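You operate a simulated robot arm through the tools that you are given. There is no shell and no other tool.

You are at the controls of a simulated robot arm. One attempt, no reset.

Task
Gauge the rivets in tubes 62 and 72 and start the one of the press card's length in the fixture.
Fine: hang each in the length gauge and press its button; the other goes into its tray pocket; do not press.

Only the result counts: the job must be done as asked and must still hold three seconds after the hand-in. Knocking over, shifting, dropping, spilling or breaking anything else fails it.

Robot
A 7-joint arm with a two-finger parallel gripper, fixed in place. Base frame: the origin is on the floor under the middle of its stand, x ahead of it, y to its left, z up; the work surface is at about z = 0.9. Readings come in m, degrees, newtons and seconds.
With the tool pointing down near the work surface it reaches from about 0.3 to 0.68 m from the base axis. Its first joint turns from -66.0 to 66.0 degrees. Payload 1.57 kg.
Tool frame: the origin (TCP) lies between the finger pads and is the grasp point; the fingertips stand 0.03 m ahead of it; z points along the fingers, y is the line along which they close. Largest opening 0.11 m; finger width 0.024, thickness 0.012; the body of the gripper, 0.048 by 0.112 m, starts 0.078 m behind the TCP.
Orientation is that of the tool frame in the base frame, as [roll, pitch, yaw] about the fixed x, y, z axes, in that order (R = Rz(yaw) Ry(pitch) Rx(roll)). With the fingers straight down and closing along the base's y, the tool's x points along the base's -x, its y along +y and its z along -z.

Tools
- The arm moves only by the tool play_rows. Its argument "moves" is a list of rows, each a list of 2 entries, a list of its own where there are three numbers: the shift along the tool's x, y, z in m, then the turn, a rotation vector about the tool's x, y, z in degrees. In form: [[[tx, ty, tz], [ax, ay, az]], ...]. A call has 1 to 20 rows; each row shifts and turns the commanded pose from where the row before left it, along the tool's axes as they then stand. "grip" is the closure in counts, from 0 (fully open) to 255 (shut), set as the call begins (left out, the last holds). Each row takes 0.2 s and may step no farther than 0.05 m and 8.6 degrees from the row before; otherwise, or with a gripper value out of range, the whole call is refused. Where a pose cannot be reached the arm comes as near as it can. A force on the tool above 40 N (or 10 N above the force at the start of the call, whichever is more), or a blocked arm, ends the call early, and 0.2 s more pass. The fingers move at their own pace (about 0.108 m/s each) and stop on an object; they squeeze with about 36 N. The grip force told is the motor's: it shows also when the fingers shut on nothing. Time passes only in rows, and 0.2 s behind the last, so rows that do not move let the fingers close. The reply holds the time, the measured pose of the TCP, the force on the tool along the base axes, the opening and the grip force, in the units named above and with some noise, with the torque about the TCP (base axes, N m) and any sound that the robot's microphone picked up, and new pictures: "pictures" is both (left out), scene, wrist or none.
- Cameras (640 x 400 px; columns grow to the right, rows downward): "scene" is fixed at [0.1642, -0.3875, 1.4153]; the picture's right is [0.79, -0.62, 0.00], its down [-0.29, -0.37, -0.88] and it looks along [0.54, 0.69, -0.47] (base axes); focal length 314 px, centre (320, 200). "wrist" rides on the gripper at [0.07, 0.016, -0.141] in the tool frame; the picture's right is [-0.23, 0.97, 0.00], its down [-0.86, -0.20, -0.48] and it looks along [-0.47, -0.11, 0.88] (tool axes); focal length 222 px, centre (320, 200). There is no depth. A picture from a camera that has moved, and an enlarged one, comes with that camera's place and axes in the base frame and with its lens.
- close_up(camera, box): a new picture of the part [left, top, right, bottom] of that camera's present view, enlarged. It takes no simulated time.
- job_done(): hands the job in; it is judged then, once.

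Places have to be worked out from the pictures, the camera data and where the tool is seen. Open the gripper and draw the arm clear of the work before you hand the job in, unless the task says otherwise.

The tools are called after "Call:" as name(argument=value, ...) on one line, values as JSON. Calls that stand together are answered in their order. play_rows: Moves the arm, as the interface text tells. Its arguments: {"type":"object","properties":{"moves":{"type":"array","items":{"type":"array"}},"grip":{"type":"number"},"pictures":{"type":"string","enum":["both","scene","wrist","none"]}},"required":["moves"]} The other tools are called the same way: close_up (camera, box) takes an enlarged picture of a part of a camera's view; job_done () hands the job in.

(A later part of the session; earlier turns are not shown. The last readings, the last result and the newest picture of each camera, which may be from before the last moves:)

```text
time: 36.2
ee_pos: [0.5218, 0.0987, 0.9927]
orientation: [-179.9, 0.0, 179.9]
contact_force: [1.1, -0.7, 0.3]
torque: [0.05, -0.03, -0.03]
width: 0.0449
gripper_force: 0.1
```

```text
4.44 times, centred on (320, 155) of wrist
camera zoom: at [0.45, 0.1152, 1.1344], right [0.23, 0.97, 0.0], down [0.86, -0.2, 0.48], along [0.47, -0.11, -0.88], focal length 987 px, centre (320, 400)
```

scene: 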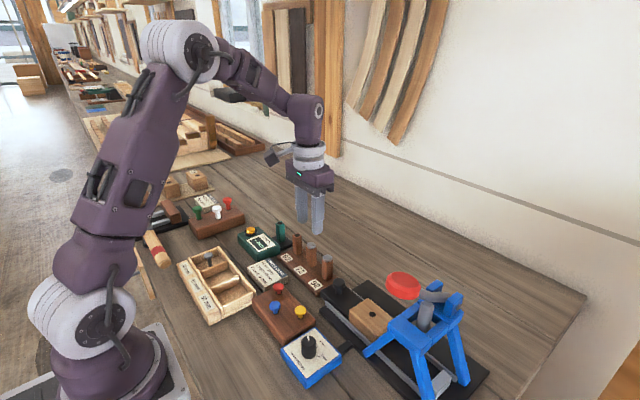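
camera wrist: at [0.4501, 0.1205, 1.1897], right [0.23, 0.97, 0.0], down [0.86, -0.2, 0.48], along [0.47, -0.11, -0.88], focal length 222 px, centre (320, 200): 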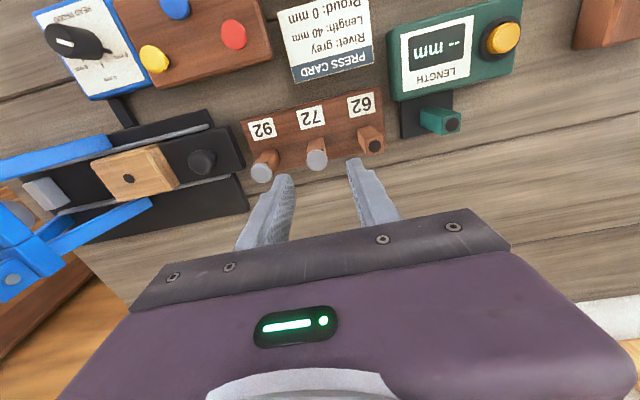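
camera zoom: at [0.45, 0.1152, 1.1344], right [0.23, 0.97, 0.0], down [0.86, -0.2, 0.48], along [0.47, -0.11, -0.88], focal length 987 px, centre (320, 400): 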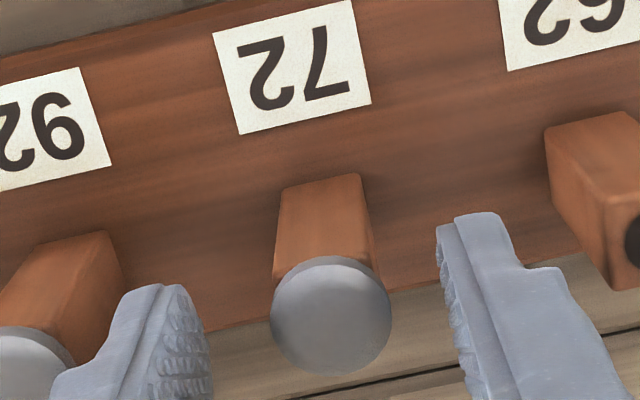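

The head of 72 is centred now; I close on it and then lift clear.

Call:
play_rows(moves=[[[0, 0, 0], [0, 0, 0]], [[0, 0, 0], [0, 0, 0]], [[0, 0, 0], [0, 0, 0]]], grip=255, pictures="none")

Call:
play_rows(moves=[[[0, 0, -0.01], [0, 0, 0]], [[0, 0, -0.03], [0, 0, 0]], [[0, 0, -0.04], [0, 0, 0]], [[0, 0, -0.015], [0, 0, 0]], [[0, 0, 0], [0, 0, 0]], [[0, 0, 0], [0, 0, 0]]], grip=255)

Call:
close_up(camera="wrist", box=[250, 110, 390, 200])

Call:
close_up(camera="scene", box=[250, 180, 350, 280])

```text
time: 37.0
ee_pos: [0.5202, 0.0977, 0.9926]
orientation: [180.0, -0.1, 180.0]
contact_force: [0.6, 6.4, 0.7]
torque: [0.18, 0.0, -0.02]
width: 0.0205
gripper_force: 34.6
```

```text
time: 38.4
ee_pos: [0.5202, 0.1011, 1.089]
orientation: [179.9, 0.0, 179.9]
contact_force: [0.4, 1.1, 0.2]
torque: [0.01, -0.02, 0.06]
width: 0.0203
gripper_force: 34.2
camera wrist: at [0.449, 0.117, 1.2305], right [0.23, 0.97, 0.0], down [0.86, -0.2, 0.48], along [0.47, -0.11, -0.88], focal length 222 px, centre (320, 200)
```

scene: 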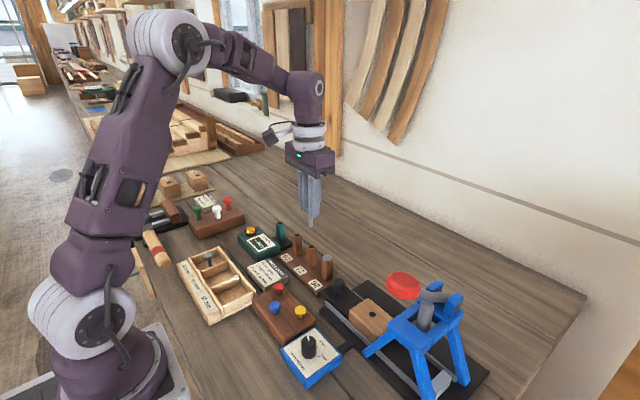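
wrist: 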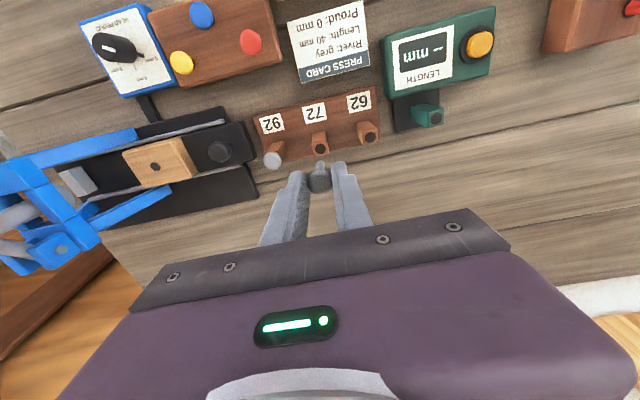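

```text
4.44 times, centred on (320, 155) of wrist
camera zoom: at [0.449, 0.117, 1.2305], right [0.23, 0.97, 0.0], down [0.86, -0.2, 0.48], along [0.47, -0.11, -0.88], focal length 987 px, centre (320, 400)
```

zoom: 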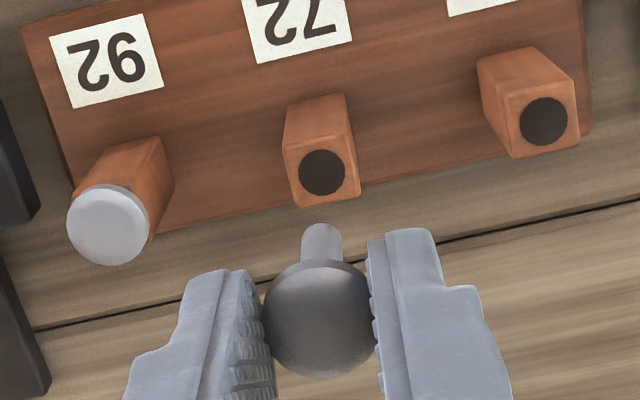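

```text
4.00 times, centred on (300, 230) of scene
camera zoom: at [0.1642, -0.3875, 1.4153], right [0.79, -0.62, 0.0], down [-0.29, -0.37, -0.88], along [0.54, 0.69, -0.47], focal length 1258 px, centre (400, 80)
```

zoom: 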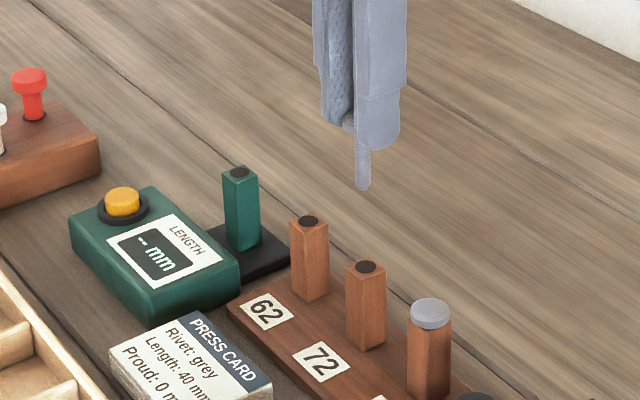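

The rivet from 72 is longer and hangs straight. I carry it over the gauge hole and stop with the tip about 10 mm above it.

Call:
play_rows(moves=[[[0.0008, 0.0336, 0], [0, 0, 0]], [[0.0008, 0.0336, 0], [0, 0, 0]], [[0.0009, 0.0335, 0], [0, 0, 0]], [[0.0009, 0.0335, 0], [0, 0, 0]], [[0, 0, 0.025], [0, 0, 0]], [[0, 0, 0.022], [0, 0, 0]], [[0, 0, 0], [0, 0, 0]], [[0, 0, 0], [0, 0, 0]]], grip=255, pictures="none")

Call:
close_up(camera="wrist", box=[280, 130, 360, 180])

Call:
close_up(camera="scene", box=[250, 190, 320, 250])

```text
time: 40.2
ee_pos: [0.5174, 0.2324, 1.0398]
orientation: [-180.0, -0.1, -180.0]
contact_force: [-0.3, 0.2, -0.2]
torque: [0.02, 0.0, 0.01]
width: 0.0203
gripper_force: 34.2
```

```text
8.00 times, centred on (320, 155) of wrist
camera zoom: at [0.4462, 0.2498, 1.183], right [0.23, 0.97, 0.0], down [0.86, -0.2, 0.48], along [0.47, -0.11, -0.88], focal length 1777 px, centre (320, 560)
```

zoom: 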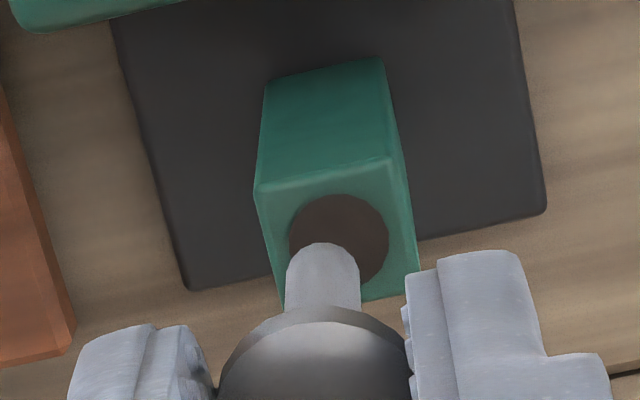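

```text
6.67 times, centred on (285, 220) of scene
camera zoom: at [0.1642, -0.3875, 1.4153], right [0.79, -0.62, 0.0], down [-0.29, -0.37, -0.88], along [0.54, 0.69, -0.47], focal length 2097 px, centre (553, 67)
```

zoom: 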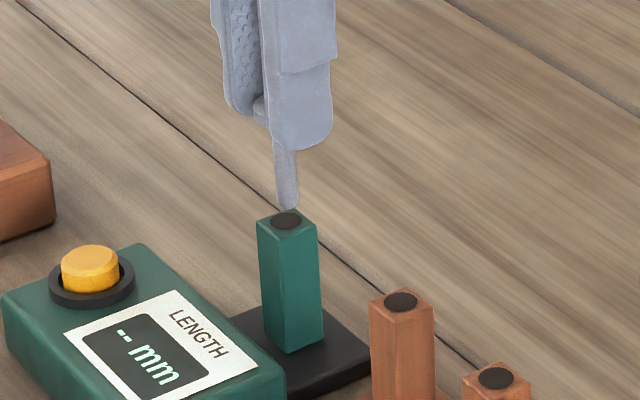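

The tip needs about +1.9 mm in y to be over the hole. I shift, lower 7 mm and check again.

Call:
play_rows(moves=[[[-0.0004, 0.0019, 0], [0, 0, 0]], [[0, 0, 0.007], [0, 0, 0]], [[0, 0, 0], [0, 0, 0]], [[0, 0, 0], [0, 0, 0]]], grip=255, pictures="none")

Call:
close_up(camera="wrist", box=[280, 130, 360, 180])

Call:
close_up(camera="scene", box=[250, 190, 320, 250])

```text
time: 41.2
ee_pos: [0.5175, 0.2347, 1.0333]
orientation: [179.9, 0.0, -180.0]
contact_force: [0.5, 0.4, -0.6]
torque: [-0.04, 0.02, 0.0]
width: 0.0206
gripper_force: 34.4
```

```text
8.00 times, centred on (320, 155) of wrist
camera zoom: at [0.4465, 0.2518, 1.1754], right [0.23, 0.97, 0.0], down [0.86, -0.2, 0.48], along [0.47, -0.11, -0.88], focal length 1777 px, centre (320, 560)
```

zoom: 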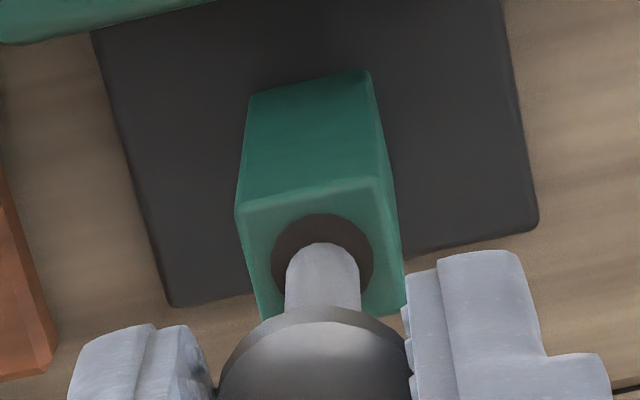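

```text
6.67 times, centred on (285, 220) of scene
camera zoom: at [0.1642, -0.3875, 1.4153], right [0.79, -0.62, 0.0], down [-0.29, -0.37, -0.88], along [0.54, 0.69, -0.47], focal length 2097 px, centre (553, 67)
```

zoom: 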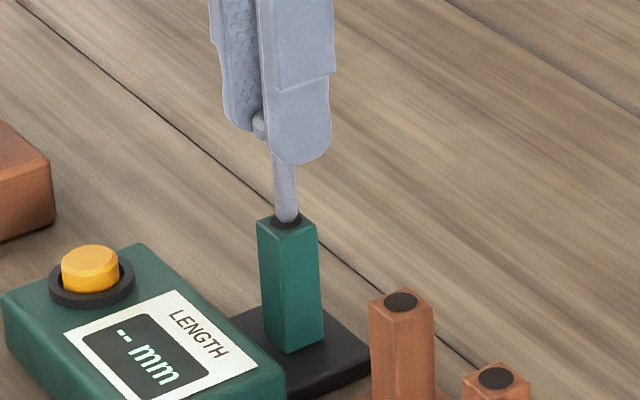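

The tip is aligned over the hole. I lower it in, first 8 mm with a force check.

Call:
play_rows(moves=[[[0, 0, 0.004], [0, 0, 0]], [[0, 0, 0.004], [0, 0, 0]], [[0, 0, 0], [0, 0, 0]], [[0, 0, 0], [0, 0, 0]]], grip=255, pictures="none")

Call:
close_up(camera="wrist", box=[280, 130, 360, 180])

```text
time: 42.2
ee_pos: [0.5174, 0.2351, 1.0267]
orientation: [180.0, -0.1, 179.9]
contact_force: [0.4, 0.3, -0.6]
torque: [-0.03, -0.03, 0.01]
width: 0.0204
gripper_force: 34.1
```

```text
8.00 times, centred on (320, 155) of wrist
camera zoom: at [0.4471, 0.2524, 1.1686], right [0.23, 0.97, 0.0], down [0.86, -0.2, 0.48], along [0.47, -0.11, -0.88], focal length 1777 px, centre (320, 560)
```

zoom: 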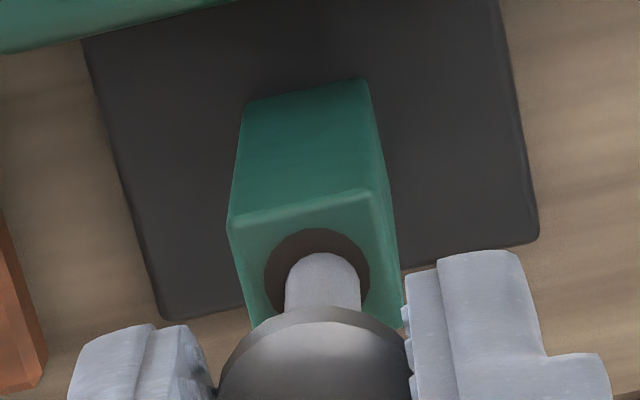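

The tip is entering the bore without force. I continue down 22 mm, correcting y by -0.4 mm.

Call:
play_rows(moves=[[[0, -0.0004, 0.006], [0, 0, 0]], [[0, 0, 0.006], [0, 0, 0]], [[0, 0, 0.006], [0, 0, 0]], [[0, 0, 0.005], [0, 0, 0]], [[0, 0, 0], [0, 0, 0]]], grip=255, pictures="none")

Call:
close_up(camera="wrist", box=[280, 140, 360, 190])

Call:
close_up(camera="scene", box=[250, 190, 320, 250])

```text
time: 43.4
ee_pos: [0.5168, 0.2343, 1.0032]
orientation: [-180.0, 0.0, 180.0]
contact_force: [0.1, -0.4, -0.2]
torque: [0.02, -0.01, 0.02]
width: 0.0203
gripper_force: 33.9
```

```text
8.00 times, centred on (320, 165) of wrist
camera zoom: at [0.4469, 0.2515, 1.1448], right [0.23, 0.97, 0.0], down [0.86, -0.2, 0.48], along [0.47, -0.11, -0.88], focal length 1777 px, centre (320, 480)
```

zoom: 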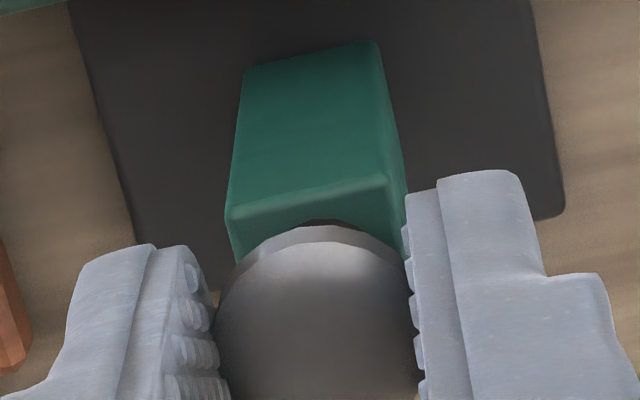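

```text
6.67 times, centred on (285, 220) of scene
camera zoom: at [0.1642, -0.3875, 1.4153], right [0.79, -0.62, 0.0], down [-0.29, -0.37, -0.88], along [0.54, 0.69, -0.47], focal length 2097 px, centre (553, 67)
```

zoom: 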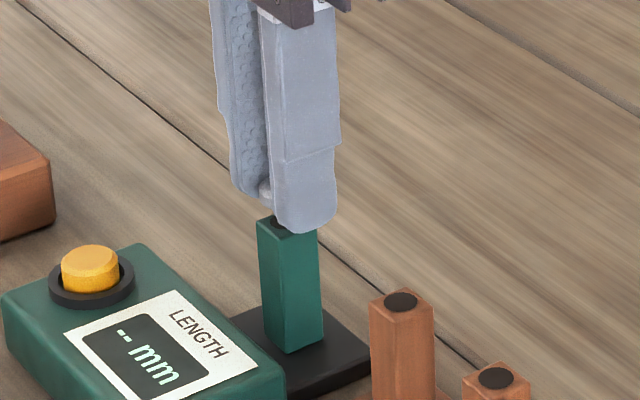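

The shank is about 25 mm inside; I lower 4 mm more and release so it settles on the gauge.

Call:
play_rows(moves=[[[0, 0, 0.004], [0, 0, 0]], [[0, 0, 0], [0, 0, 0]]], grip=255, pictures="none")

Call:
play_rows(moves=[[[0, 0, 0], [0, 0, 0]], [[0, 0, 0], [0, 0, 0]], [[0, 0, 0], [0, 0, 0]]], grip=160, pictures="none")

Call:
play_rows(moves=[[[0, 0, -0.02], [0, 0, 0]], [[0, 0, -0.03], [0, 0, 0]], [[0, 0, -0.025], [0, 0, 0]], [[0, 0, 0], [0, 0, 0]]], grip=160)

Call:
close_up(camera="scene", box=[220, 190, 310, 270])

Call:
close_up(camera="wrist", box=[250, 60, 410, 160])

```text
time: 44.0
ee_pos: [0.5185, 0.2343, 0.9991]
orientation: [179.9, 0.0, 180.0]
contact_force: [0.2, 0.4, -0.8]
torque: [-0.01, 0.03, 0.0]
width: 0.0206
gripper_force: 33.9
```

```text
time: 44.8
ee_pos: [0.5169, 0.2339, 0.9971]
orientation: [-180.0, 0.0, -179.9]
contact_force: [0.0, 0.7, -0.5]
torque: [0.0, 0.01, -0.04]
width: 0.0409
gripper_force: 0.1
```

```text
time: 45.8
ee_pos: [0.52, 0.238, 1.0731]
orientation: [-179.9, 0.0, -180.0]
contact_force: [0.4, 0.0, -0.2]
torque: [0.0, 0.02, 0.01]
width: 0.0411
gripper_force: 0.1
camera wrist: at [0.4485, 0.2538, 1.2147], right [0.23, 0.97, 0.0], down [0.86, -0.2, 0.48], along [0.47, -0.11, -0.88], focal length 222 px, centre (320, 200)
```

scene: 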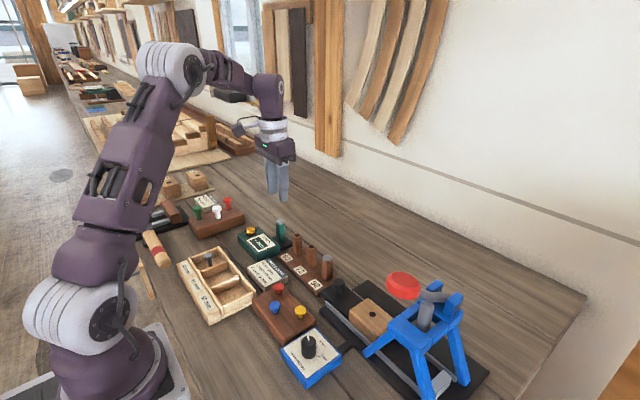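
wrist: 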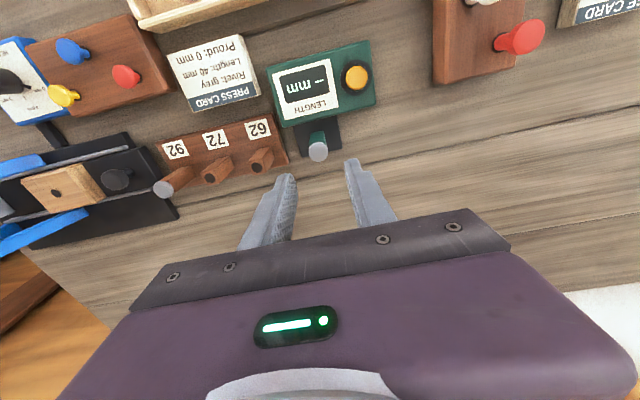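

```text
5.00 times, centred on (265, 230) of scene
camera zoom: at [0.1642, -0.3875, 1.4153], right [0.79, -0.62, 0.0], down [-0.29, -0.37, -0.88], along [0.54, 0.69, -0.47], focal length 1572 px, centre (595, 50)
```

zoom: 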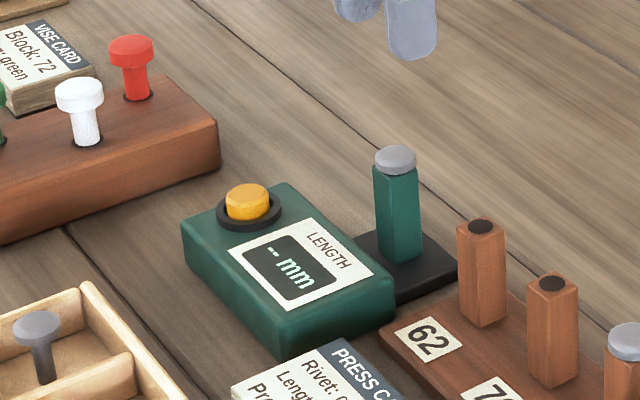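

```text
4.00 times, centred on (330, 110) of wrist
camera zoom: at [0.4485, 0.2538, 1.2147], right [0.23, 0.97, 0.0], down [0.86, -0.2, 0.48], along [0.47, -0.11, -0.88], focal length 888 px, centre (280, 560)
```

zoom: 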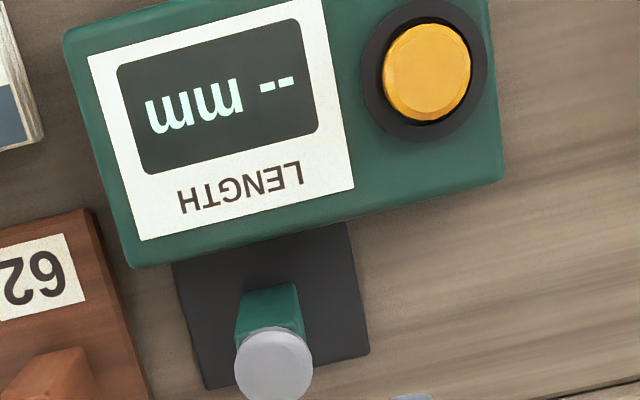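

The second rivet hangs in the gauge. I close the fingers and move above the button again.

Call:
play_rows(moves=[[[0.0208, 0.0179, 0.0], [0, 0, 0]], [[0.0208, 0.0179, 0.0], [0, 0, 0]], [[0.0208, 0.018, 0.02], [0, 0, 0]], [[0, 0, 0.025], [0, 0, 0]], [[0, 0, 0.025], [0, 0, 0]], [[0, 0, 0.018], [0, 0, 0]], [[0, 0, 0], [0, 0, 0]], [[0, 0, 0], [0, 0, 0]]], grip=255, pictures="wrist")

Call:
close_up(camera="scene", box=[220, 190, 310, 270])

Call:
close_up(camera="wrist", box=[260, 120, 380, 195])

```text
time: 47.6
ee_pos: [0.4588, 0.2886, 0.9873]
orientation: [-180.0, 0.1, 179.9]
contact_force: [0.5, 0.4, 0.7]
torque: [-0.01, 0.01, -0.01]
width: 0.0001
gripper_force: 21.2
camera wrist: at [0.3872, 0.3055, 1.1282], right [0.23, 0.97, 0.0], down [0.86, -0.2, 0.48], along [0.47, -0.11, -0.88], focal length 222 px, centre (320, 200)
```

wrist: 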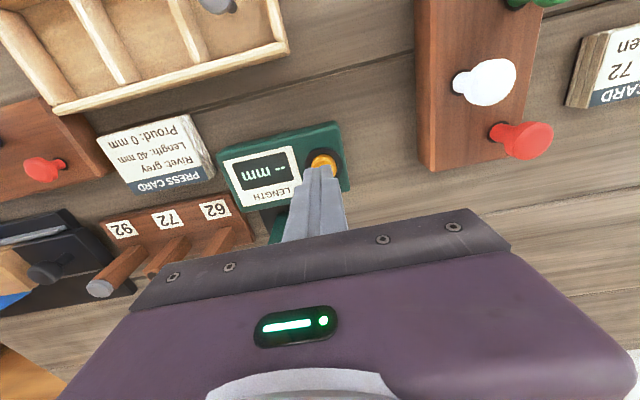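

```text
5.00 times, centred on (265, 230) of scene
camera zoom: at [0.1642, -0.3875, 1.4153], right [0.79, -0.62, 0.0], down [-0.29, -0.37, -0.88], along [0.54, 0.69, -0.47], focal length 1572 px, centre (595, 50)
```

zoom: 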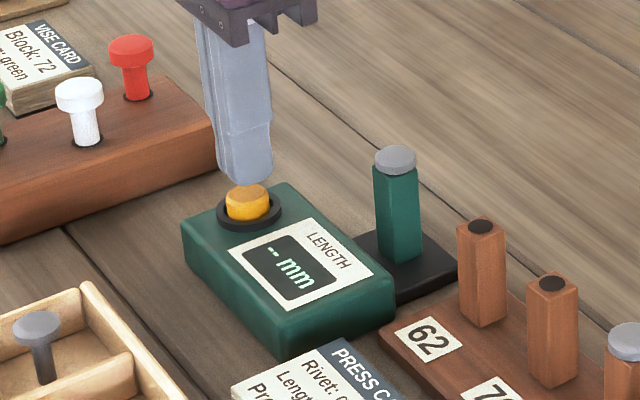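

```text
5.33 times, centred on (320, 158) of wrist
camera zoom: at [0.3872, 0.3055, 1.1282], right [0.23, 0.97, 0.0], down [0.86, -0.2, 0.48], along [0.47, -0.11, -0.88], focal length 1185 px, centre (320, 427)
```

zoom: 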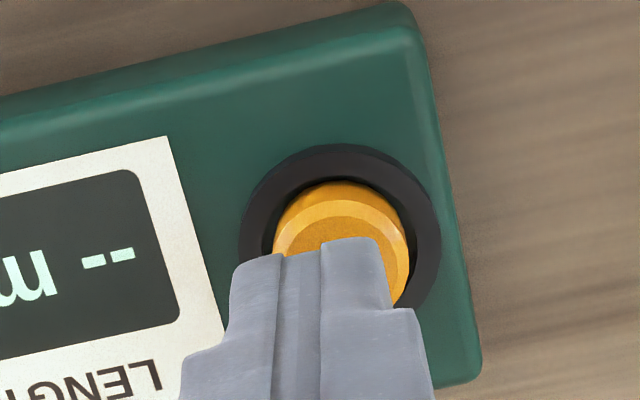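

The button centre is about 3 mm to +y and 2 mm to -x of the fingers. I correct and press in small steps.

Call:
play_rows(moves=[[[0.002, 0.003, 0.006], [0, 0, 0]], [[0, 0, 0.005], [0, 0, 0]], [[0, 0, 0.003], [0, 0, 0]], [[0, 0, 0.002], [0, 0, 0]], [[0, 0, 0.002], [0, 0, 0]], [[0, 0, 0.001], [0, 0, 0]], [[0, 0, 0], [0, 0, 0]]], grip=255, pictures="none")

Call:
close_up(camera="scene", box=[220, 190, 310, 270])

```text
time: 49.2
ee_pos: [0.4548, 0.2928, 0.9672]
orientation: [-180.0, 0.1, 179.9]
contact_force: [1.9, 2.4, 5.4]
torque: [0.06, -0.09, 0.03]
width: 0.0
gripper_force: 21.0
heard: click
```

```text
5.00 times, centred on (265, 230) of scene
camera zoom: at [0.1642, -0.3875, 1.4153], right [0.79, -0.62, 0.0], down [-0.29, -0.37, -0.88], along [0.54, 0.69, -0.47], focal length 1572 px, centre (595, 50)
```

zoom: 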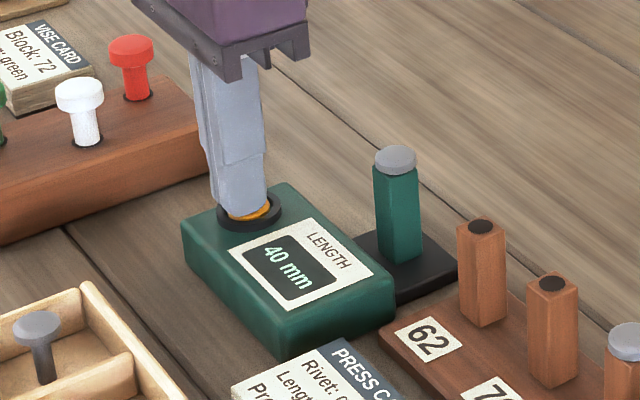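

Click: 40 mm, which is the press card's length. I raise, return over the gauge and open to pick this rivet up.

Call:
play_rows(moves=[[[0, 0, -0.025], [0, 0, 0]], [[0, 0, -0.05], [0, 0, 0]], [[-0.0312, -0.0288, 0], [0, 0, 0]], [[-0.0312, -0.0288, 0], [0, 0, 0]], [[0, 0, 0], [0, 0, 0]], [[0, 0, 0], [0, 0, 0]]], grip=255, pictures="none")

Call:
play_rows(moves=[[[0, 0, 0], [0, 0, 0]], [[0, 0, 0], [0, 0, 0]]], grip=151, pictures="none")

Call:
close_up(camera="wrist", box=[250, 110, 390, 200])

```text
time: 50.6
ee_pos: [0.5164, 0.2345, 1.0395]
orientation: [179.9, 0.0, -179.9]
contact_force: [-0.3, -0.2, -0.9]
torque: [0.02, -0.01, -0.02]
width: 0.0
gripper_force: 21.7
```

```text
time: 51.2
ee_pos: [0.5167, 0.234, 1.0398]
orientation: [179.9, 0.0, 179.9]
contact_force: [-0.8, -1.2, 0.2]
torque: [0.03, -0.01, -0.01]
width: 0.0448
gripper_force: 0.1
```

```text
4.44 times, centred on (320, 155) of wrist
camera zoom: at [0.4461, 0.2512, 1.1816], right [0.23, 0.97, 0.0], down [0.86, -0.2, 0.48], along [0.47, -0.11, -0.88], focal length 987 px, centre (320, 400)
```

zoom: 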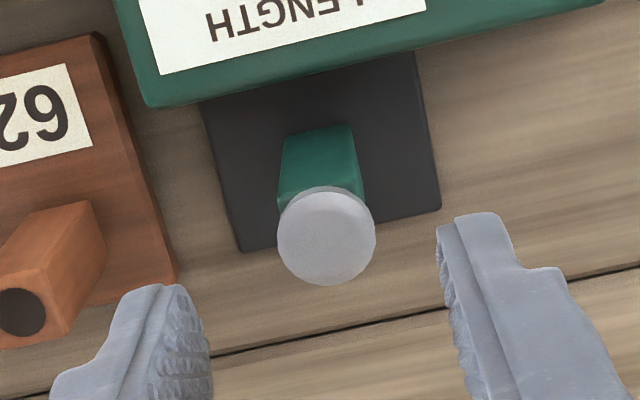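

The head is nearly centred; I adjust by about 1 mm and descend to grip height.

Call:
play_rows(moves=[[[-0.001, -0.0008, 0.02], [0, 0, 0]], [[0, 0, 0.02], [0, 0, 0]], [[0, 0, 0.008], [0, 0, 0]], [[0, 0, 0], [0, 0, 0]], [[0, 0, 0], [0, 0, 0]]], grip=151, pictures="none")

Call:
close_up(camera="wrist", box=[250, 110, 390, 200])

```text
time: 52.4
ee_pos: [0.5175, 0.2334, 0.9914]
orientation: [180.0, 0.0, 180.0]
contact_force: [-0.5, 0.7, -0.1]
torque: [-0.03, 0.02, 0.02]
width: 0.0449
gripper_force: 0.2
```

```text
4.44 times, centred on (320, 155) of wrist
camera zoom: at [0.4466, 0.2505, 1.1333], right [0.23, 0.97, 0.0], down [0.86, -0.2, 0.48], along [0.47, -0.11, -0.88], focal length 987 px, centre (320, 400)
```

zoom: 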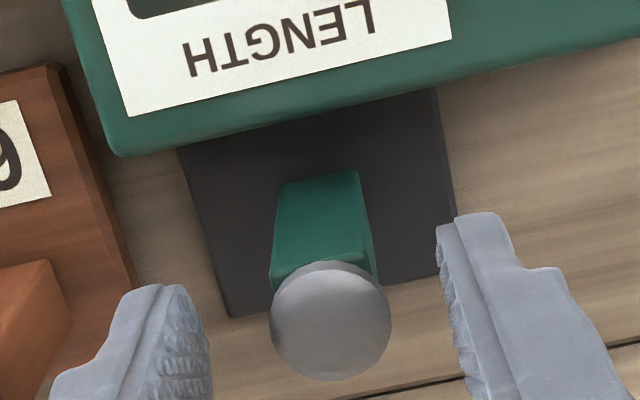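

The head is centred; I close and lift clear.

Call:
play_rows(moves=[[[0, 0, 0], [0, 0, 0]], [[0, 0, 0], [0, 0, 0]], [[0, 0, 0], [0, 0, 0]]], grip=255, pictures="none")

Call:
play_rows(moves=[[[0, 0, -0.01], [0, 0, 0]], [[0, 0, -0.03], [0, 0, 0]], [[0, 0, -0.04], [0, 0, 0]], [[0, 0, -0.03], [0, 0, 0]], [[0, 0, 0], [0, 0, 0]], [[0, 0, 0], [0, 0, 0]]], grip=255)

Call:
close_up(camera="wrist", box=[250, 110, 390, 200])

Call:
close_up(camera="scene", box=[320, 260, 480, 400])

```text
time: 53.2
ee_pos: [0.5169, 0.2348, 0.9909]
orientation: [-180.0, -0.1, 180.0]
contact_force: [0.9, 3.8, -0.5]
torque: [0.1, -0.03, -0.02]
width: 0.0206
gripper_force: 34.7
```

```text
time: 54.6
ee_pos: [0.5152, 0.2346, 1.1027]
orientation: [180.0, 0.1, -180.0]
contact_force: [-0.2, 0.2, -0.2]
torque: [0.01, -0.03, 0.02]
width: 0.0204
gripper_force: 33.6
camera wrist: at [0.4445, 0.2515, 1.2447], right [0.23, 0.97, 0.0], down [0.86, -0.2, 0.48], along [0.47, -0.11, -0.88], focal length 222 px, centre (320, 200)
```

scene: 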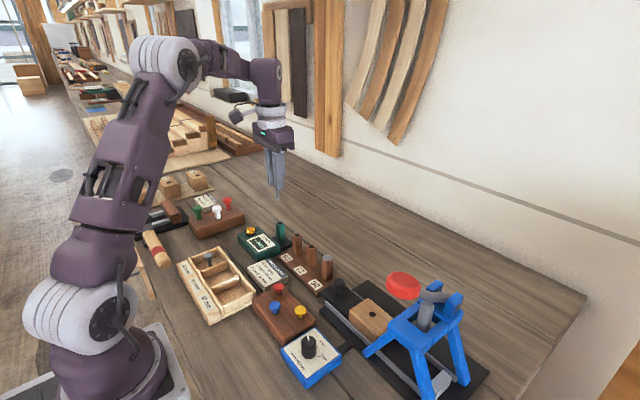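
wrist: 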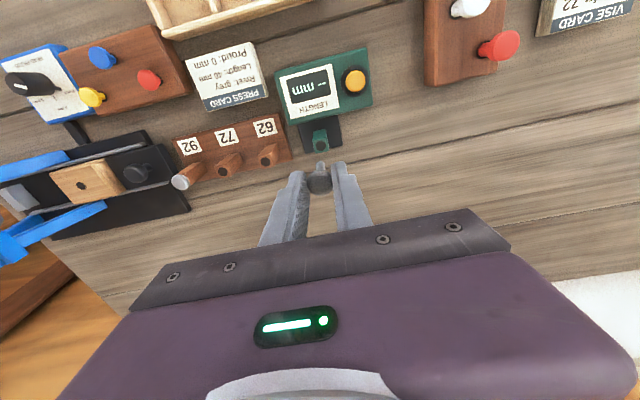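

```text
4.44 times, centred on (320, 155) of wrist
camera zoom: at [0.4445, 0.2515, 1.2447], right [0.23, 0.97, 0.0], down [0.86, -0.2, 0.48], along [0.47, -0.11, -0.88], focal length 987 px, centre (320, 400)
```

zoom: 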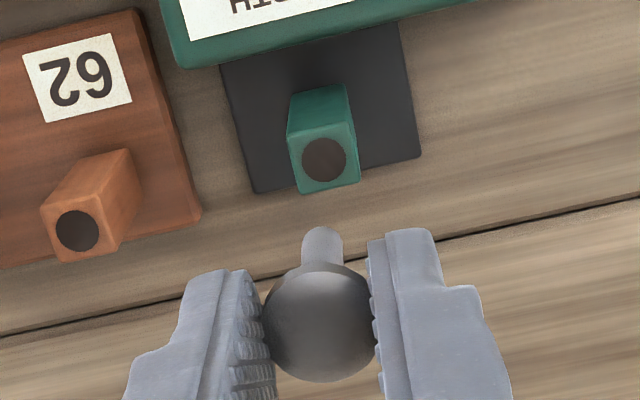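

```text
2.86 times, centred on (400, 330) of scene
camera zoom: at [0.1642, -0.3875, 1.4153], right [0.79, -0.62, 0.0], down [-0.29, -0.37, -0.88], along [0.54, 0.69, -0.47], focal length 899 px, centre (91, -171)
```

zoom: 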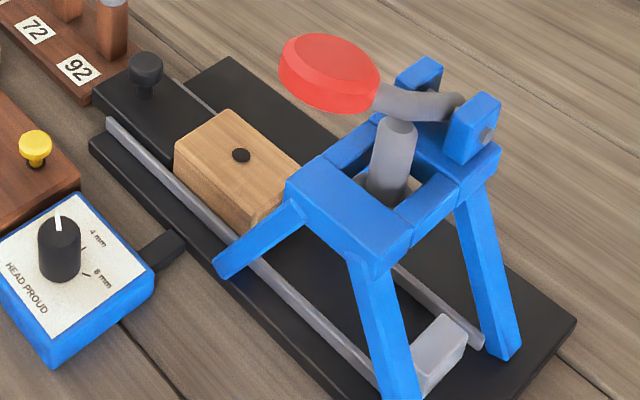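

The 40 mm rivet is held upright again. I carry it at a safe height (TCP 1.10) toward the block hole at about (0.499, -0.122), staying clear of the press lever at y≈-0.22.

Call:
play_rows(moves=[[[0.0, -0.03, 0], [0, 0, 0]], [[0.0021, -0.044, 0], [0, 0, 0]], [[0.0021, -0.044, 0], [0, 0, 0]], [[0.0021, -0.044, 0], [0, 0, 0]], [[0.0021, -0.044, 0], [0, 0, 0]], [[0.0021, -0.044, 0], [0, 0, 0]], [[0.0021, -0.044, 0], [0, 0, 0]], [[0.002, -0.035, 0], [0, 0, 0]], [[0.002, -0.021, 0], [0, 0, 0]], [[0, 0, 0], [0, 0, 0]], [[0, 0, 0], [0, 0, 0]]], grip=255)

Call:
close_up(camera="wrist", box=[250, 110, 390, 200])

Call:
close_up(camera="scene", box=[320, 180, 500, 340])

```text
time: 57.0
ee_pos: [0.499, -0.1146, 1.1036]
orientation: [179.9, 0.0, -180.0]
contact_force: [-0.3, 0.1, 0.2]
torque: [-0.02, 0.02, -0.01]
width: 0.0202
gripper_force: 34.7
camera wrist: at [0.4295, -0.0969, 1.2467], right [0.23, 0.97, 0.0], down [0.86, -0.2, 0.48], along [0.47, -0.11, -0.88], focal length 222 px, centre (320, 200)
```

scene: 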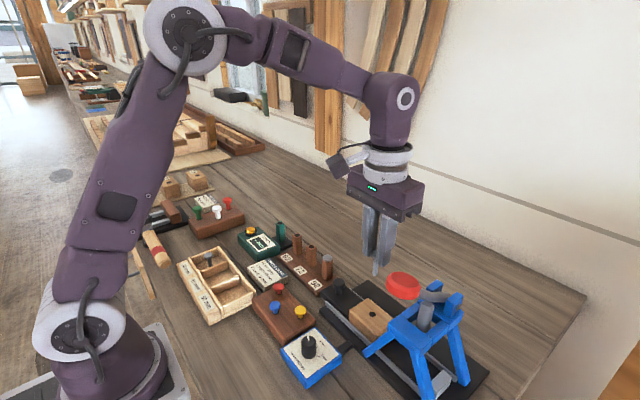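
wrist: 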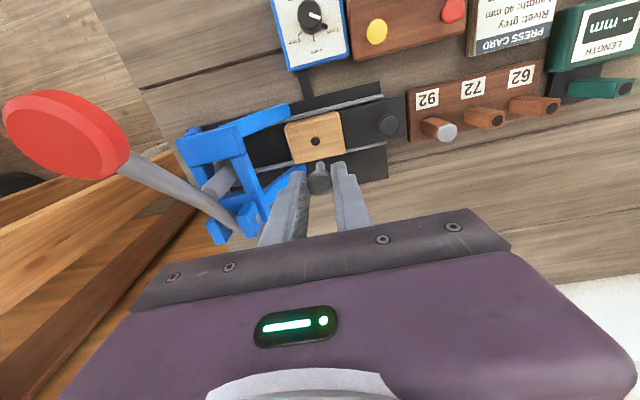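

```text
4.44 times, centred on (320, 155) of wrist
camera zoom: at [0.4295, -0.0969, 1.2467], right [0.23, 0.97, 0.0], down [0.86, -0.2, 0.48], along [0.47, -0.11, -0.88], focal length 987 px, centre (320, 400)
```

zoom: 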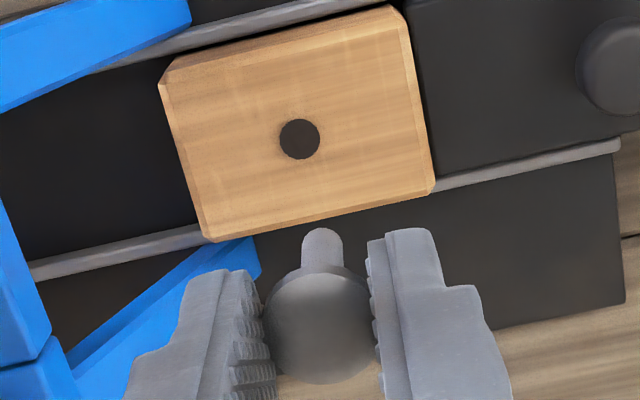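

```text
2.50 times, centred on (410, 260) of scene
camera zoom: at [0.1642, -0.3875, 1.4153], right [0.79, -0.62, 0.0], down [-0.29, -0.37, -0.88], along [0.54, 0.69, -0.47], focal length 786 px, centre (95, 50)
```

zoom: 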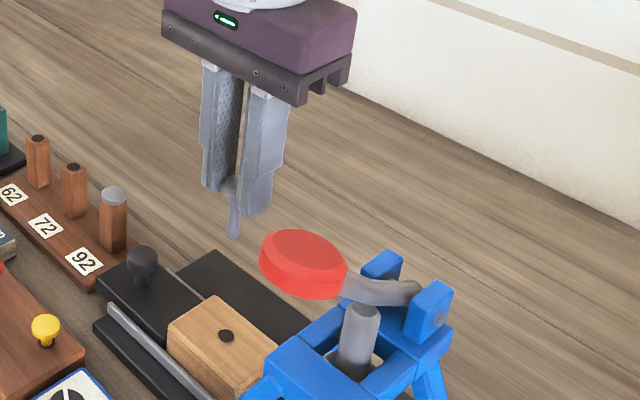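

The hole is about 7 mm to -y of the rivet tip. I shift and descend partway, to TCP about 1.04.

Call:
play_rows(moves=[[[-0.0002, -0.007, 0], [0, 0, 0]], [[0, 0, 0.025], [0, 0, 0]], [[0, 0, 0.025], [0, 0, 0]], [[0, 0, 0.014], [0, 0, 0]], [[0, 0, 0], [0, 0, 0]], [[0, 0, 0], [0, 0, 0]]], grip=255)

Call:
close_up(camera="wrist", box=[280, 120, 360, 170])

Call:
close_up(camera="scene", box=[320, 200, 480, 340])

```text
time: 58.4
ee_pos: [0.5007, -0.1218, 1.0416]
orientation: [180.0, 0.0, -179.9]
contact_force: [0.5, -0.4, -1.3]
torque: [0.03, 0.0, -0.01]
width: 0.0206
gripper_force: 34.6
camera wrist: at [0.4288, -0.1051, 1.1824], right [0.23, 0.97, 0.0], down [0.86, -0.2, 0.48], along [0.47, -0.11, -0.88], focal length 222 px, centre (320, 200)
```

scene: 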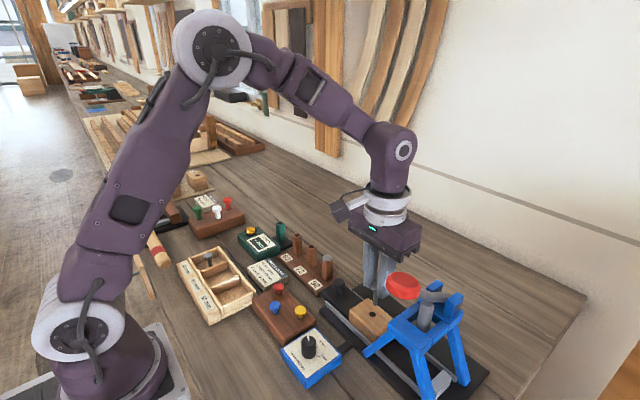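
wrist: 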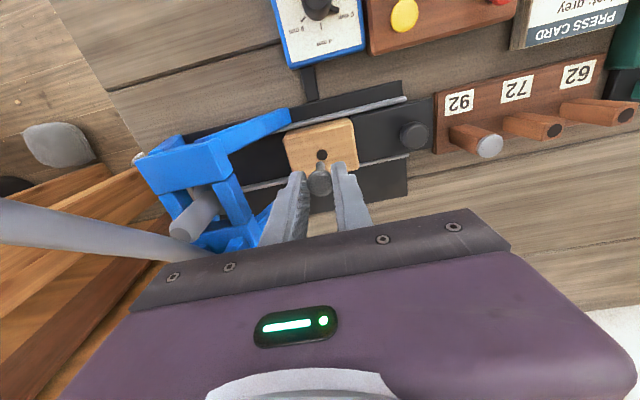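

```text
8.00 times, centred on (320, 145) of wrist
camera zoom: at [0.4288, -0.1051, 1.1824], right [0.23, 0.97, 0.0], down [0.86, -0.2, 0.48], along [0.47, -0.11, -0.88], focal length 1777 px, centre (320, 640)
```

zoom: 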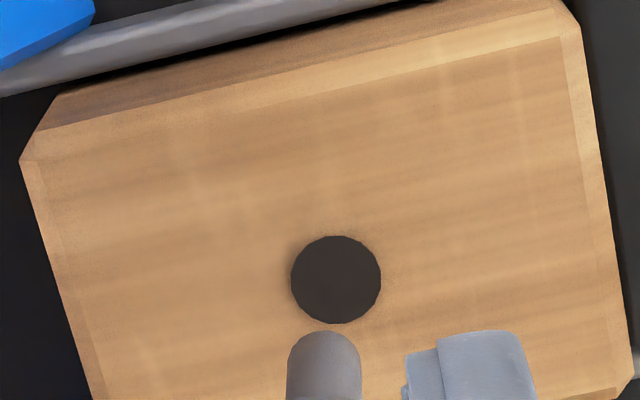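

```text
2.86 times, centred on (400, 270) of scene
camera zoom: at [0.1642, -0.3875, 1.4153], right [0.79, -0.62, 0.0], down [-0.29, -0.37, -0.88], along [0.54, 0.69, -0.47], focal length 899 px, centre (91, 0)
```

zoom: 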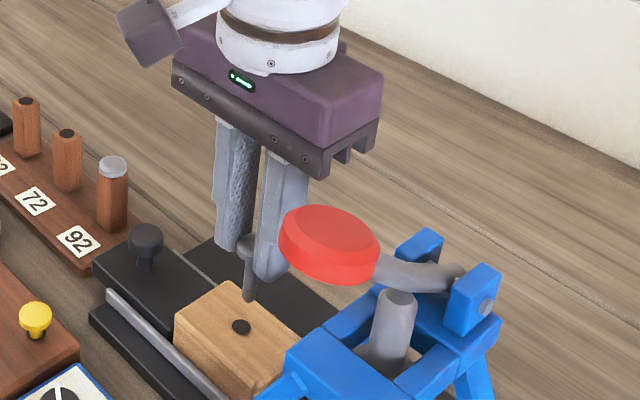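

The hole centre is about (+1.0, +1.5) mm from the tip. I shift and lower to about 8 mm above the block, then check again.

Call:
play_rows(moves=[[[-0.001, 0.0015, 0], [0, 0, 0]], [[0, 0, 0.014], [0, 0, 0]], [[0, 0, 0.012], [0, 0, 0]], [[0, 0, 0], [0, 0, 0]], [[0, 0, 0], [0, 0, 0]]], grip=255, pictures="none")

Call:
close_up(camera="wrist", box=[280, 130, 360, 180])

Call:
close_up(camera="scene", box=[320, 200, 480, 340])

```text
time: 59.6
ee_pos: [0.5017, -0.1202, 1.0142]
orientation: [180.0, -0.1, -180.0]
contact_force: [-1.4, 0.5, -0.2]
torque: [0.0, 0.11, 0.0]
width: 0.0206
gripper_force: 34.3
```

```text
8.00 times, centred on (320, 155) of wrist
camera zoom: at [0.4298, -0.1044, 1.1551], right [0.23, 0.97, 0.0], down [0.86, -0.2, 0.48], along [0.47, -0.11, -0.88], focal length 1777 px, centre (320, 560)
```

zoom: 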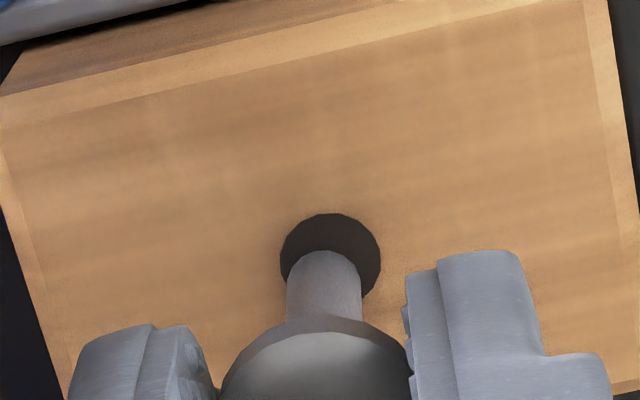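

```text
2.86 times, centred on (400, 270) of scene
camera zoom: at [0.1642, -0.3875, 1.4153], right [0.79, -0.62, 0.0], down [-0.29, -0.37, -0.88], along [0.54, 0.69, -0.47], focal length 899 px, centre (91, 0)
```

zoom: 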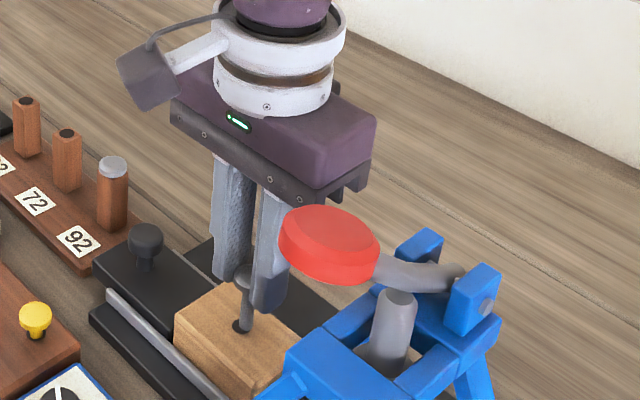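

Offset is under 1 mm now. I nudge (-0.4, +0.8) mm and descend 9 mm in small steps with a force check.

Call:
play_rows(moves=[[[0.0004, 0.0008, 0], [0, 0, 0]], [[0, 0, 0.003], [0, 0, 0]], [[0, 0, 0.003], [0, 0, 0]], [[0, 0, 0.003], [0, 0, 0]], [[0, 0, 0], [0, 0, 0]]], grip=255, pictures="none")

Call:
close_up(camera="wrist", box=[280, 130, 360, 180])

Call:
close_up(camera="scene", box=[340, 240, 430, 310])

```text
time: 60.8
ee_pos: [0.5026, -0.121, 1.0062]
orientation: [179.9, 0.2, -180.0]
contact_force: [2.5, 0.2, 25.6]
torque: [0.06, -0.3, -0.02]
width: 0.0207
gripper_force: 33.7
```

```text
8.00 times, centred on (320, 155) of wrist
camera zoom: at [0.4305, -0.1047, 1.1473], right [0.23, 0.97, 0.0], down [0.85, -0.2, 0.48], along [0.47, -0.11, -0.88], focal length 1777 px, centre (320, 560)
```

zoom: 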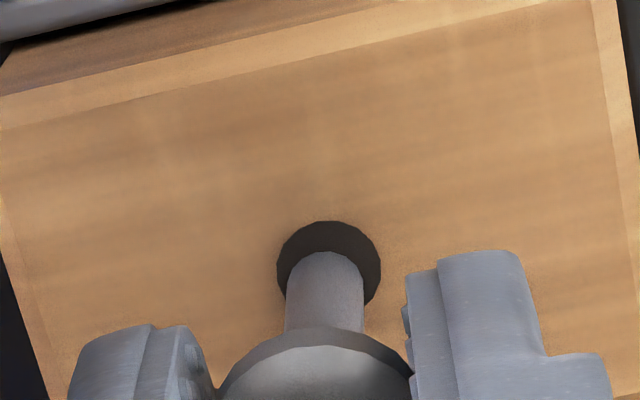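

```text
5.71 times, centred on (385, 275) of scene
camera zoom: at [0.1639, -0.3874, 1.4154], right [0.79, -0.62, 0.0], down [-0.29, -0.37, -0.88], along [0.54, 0.69, -0.47], focal length 1797 px, centre (-51, -229)
```

zoom: 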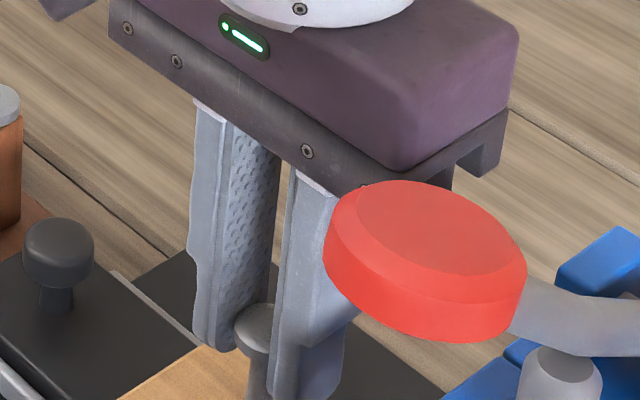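

The tip has caught the +x rim of the hole (26 N, tip about 1.8 mm too far in +x). I back up 6 mm, shift -1.7 mm in x and recheck.

Call:
play_rows(moves=[[[0, 0, -0.006], [0, 0, 0]], [[0.0017, 0.0004, 0], [0, 0, 0]], [[0, 0, 0], [0, 0, 0]], [[0, 0, 0], [0, 0, 0]]], grip=255, pictures="none")

Call:
close_up(camera="wrist", box=[280, 130, 360, 180])

Call:
close_up(camera="scene", box=[345, 270, 405, 320])

```text
time: 61.8
ee_pos: [0.4997, -0.1214, 1.0101]
orientation: [-180.0, 0.0, 179.9]
contact_force: [0.4, 0.0, -0.8]
torque: [0.0, 0.03, -0.01]
width: 0.0202
gripper_force: 33.7
```

```text
8.00 times, centred on (320, 155) of wrist
camera zoom: at [0.4288, -0.1033, 1.1529], right [0.23, 0.97, 0.0], down [0.86, -0.2, 0.48], along [0.47, -0.11, -0.88], focal length 1777 px, centre (320, 560)
```

zoom: 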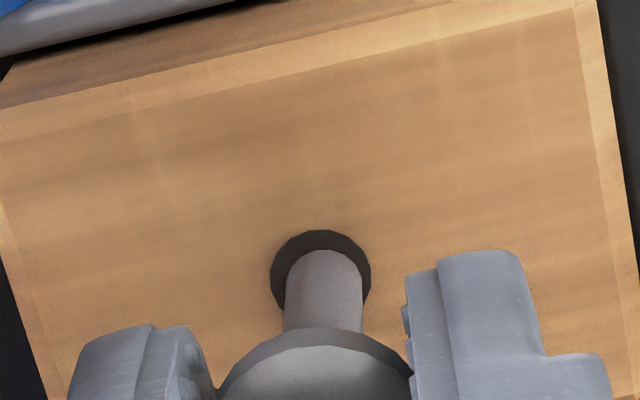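

```text
8.00 times, centred on (375, 295) of scene
camera zoom: at [0.1642, -0.3875, 1.4153], right [0.79, -0.62, 0.0], down [-0.29, -0.37, -0.88], along [0.54, 0.69, -0.47], focal length 2516 px, centre (-120, -560)
```

zoom: 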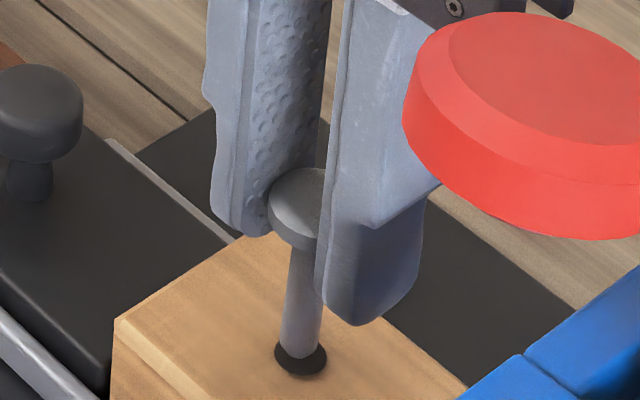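

The tip is now about 1 mm short in x. I shift (+0.8, -0.4) mm, and lower 3 mm to check just over the rim.

Call:
play_rows(moves=[[[-0.0008, -0.0004, 0], [0, 0, 0]], [[0, 0, 0.002], [0, 0, 0]], [[0, 0, 0], [0, 0, 0]], [[0, 0, 0], [0, 0, 0]]], grip=255, pictures="none")

Call:
close_up(camera="wrist", box=[280, 130, 360, 180])

Call:
close_up(camera="scene", box=[345, 270, 405, 320])

```text
time: 62.8
ee_pos: [0.5001, -0.1218, 1.009]
orientation: [180.0, 0.0, 179.9]
contact_force: [-0.4, -0.5, -0.6]
torque: [-0.01, -0.01, 0.03]
width: 0.0206
gripper_force: 34.2
```

```text
8.00 times, centred on (320, 155) of wrist
camera zoom: at [0.4292, -0.1037, 1.1514], right [0.23, 0.97, 0.0], down [0.86, -0.2, 0.48], along [0.47, -0.11, -0.88], focal length 1777 px, centre (320, 560)
```

zoom: 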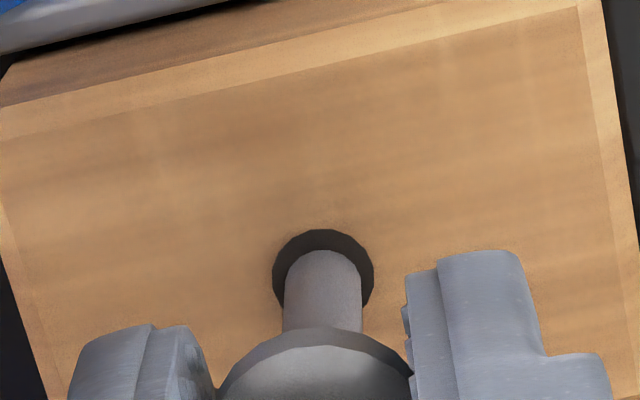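

```text
8.00 times, centred on (375, 295) of scene
camera zoom: at [0.1642, -0.3875, 1.4153], right [0.79, -0.62, 0.0], down [-0.29, -0.37, -0.88], along [0.54, 0.69, -0.47], focal length 2516 px, centre (-120, -560)
```

zoom: 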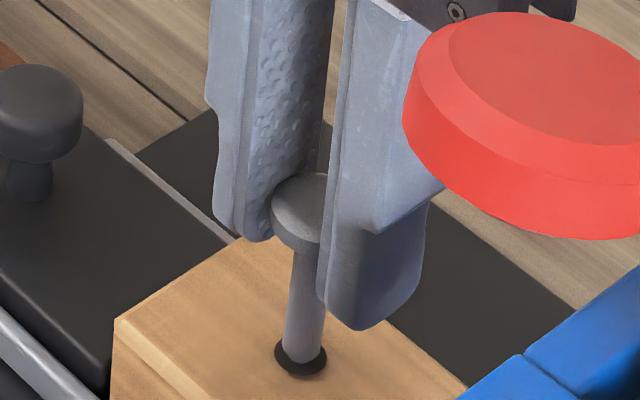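

Aligned to within 0.5 mm in both directions. I descend in 2 mm steps, 6 mm in total, and check the force.

Call:
play_rows(moves=[[[-0.0002, 0, 0.002], [0, 0, 0]], [[0, 0, 0.002], [0, 0, 0]], [[0, 0, 0.002], [0, 0, 0]], [[0, 0, 0], [0, 0, 0]]], grip=255, pictures="none")

Call:
close_up(camera="wrist", box=[280, 130, 360, 180])

Call:
close_up(camera="scene", box=[345, 270, 405, 320])

```text
time: 63.8
ee_pos: [0.5009, -0.1207, 1.0028]
orientation: [-180.0, 0.0, 179.9]
contact_force: [0.5, -0.7, -0.4]
torque: [0.0, 0.0, 0.01]
width: 0.0207
gripper_force: 33.6
```

```text
8.00 times, centred on (320, 155) of wrist
camera zoom: at [0.4298, -0.1043, 1.1442], right [0.23, 0.97, 0.0], down [0.86, -0.2, 0.48], along [0.47, -0.11, -0.88], focal length 1777 px, centre (320, 560)
```

zoom: 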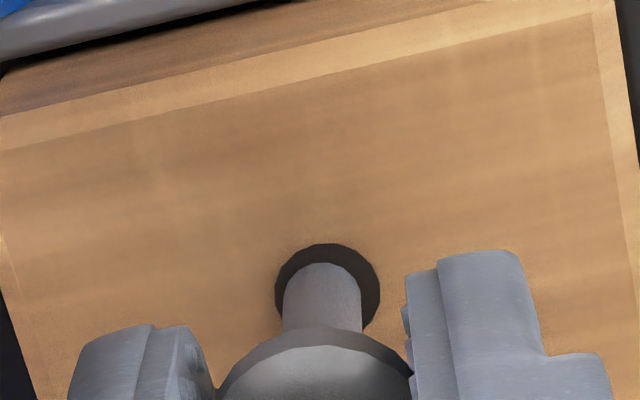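

```text
8.00 times, centred on (375, 295) of scene
camera zoom: at [0.1642, -0.3875, 1.4153], right [0.79, -0.62, 0.0], down [-0.29, -0.37, -0.88], along [0.54, 0.69, -0.47], focal length 2516 px, centre (-120, -560)
```

zoom: 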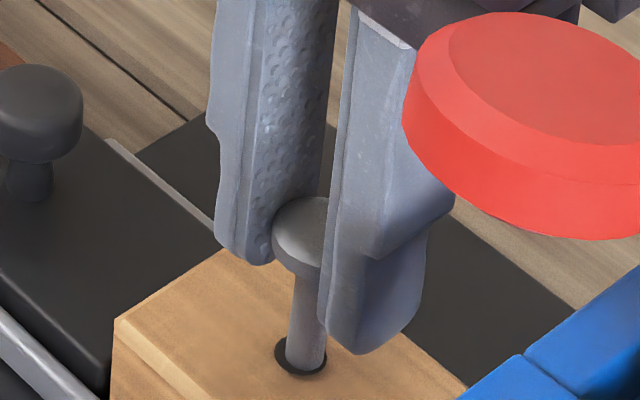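

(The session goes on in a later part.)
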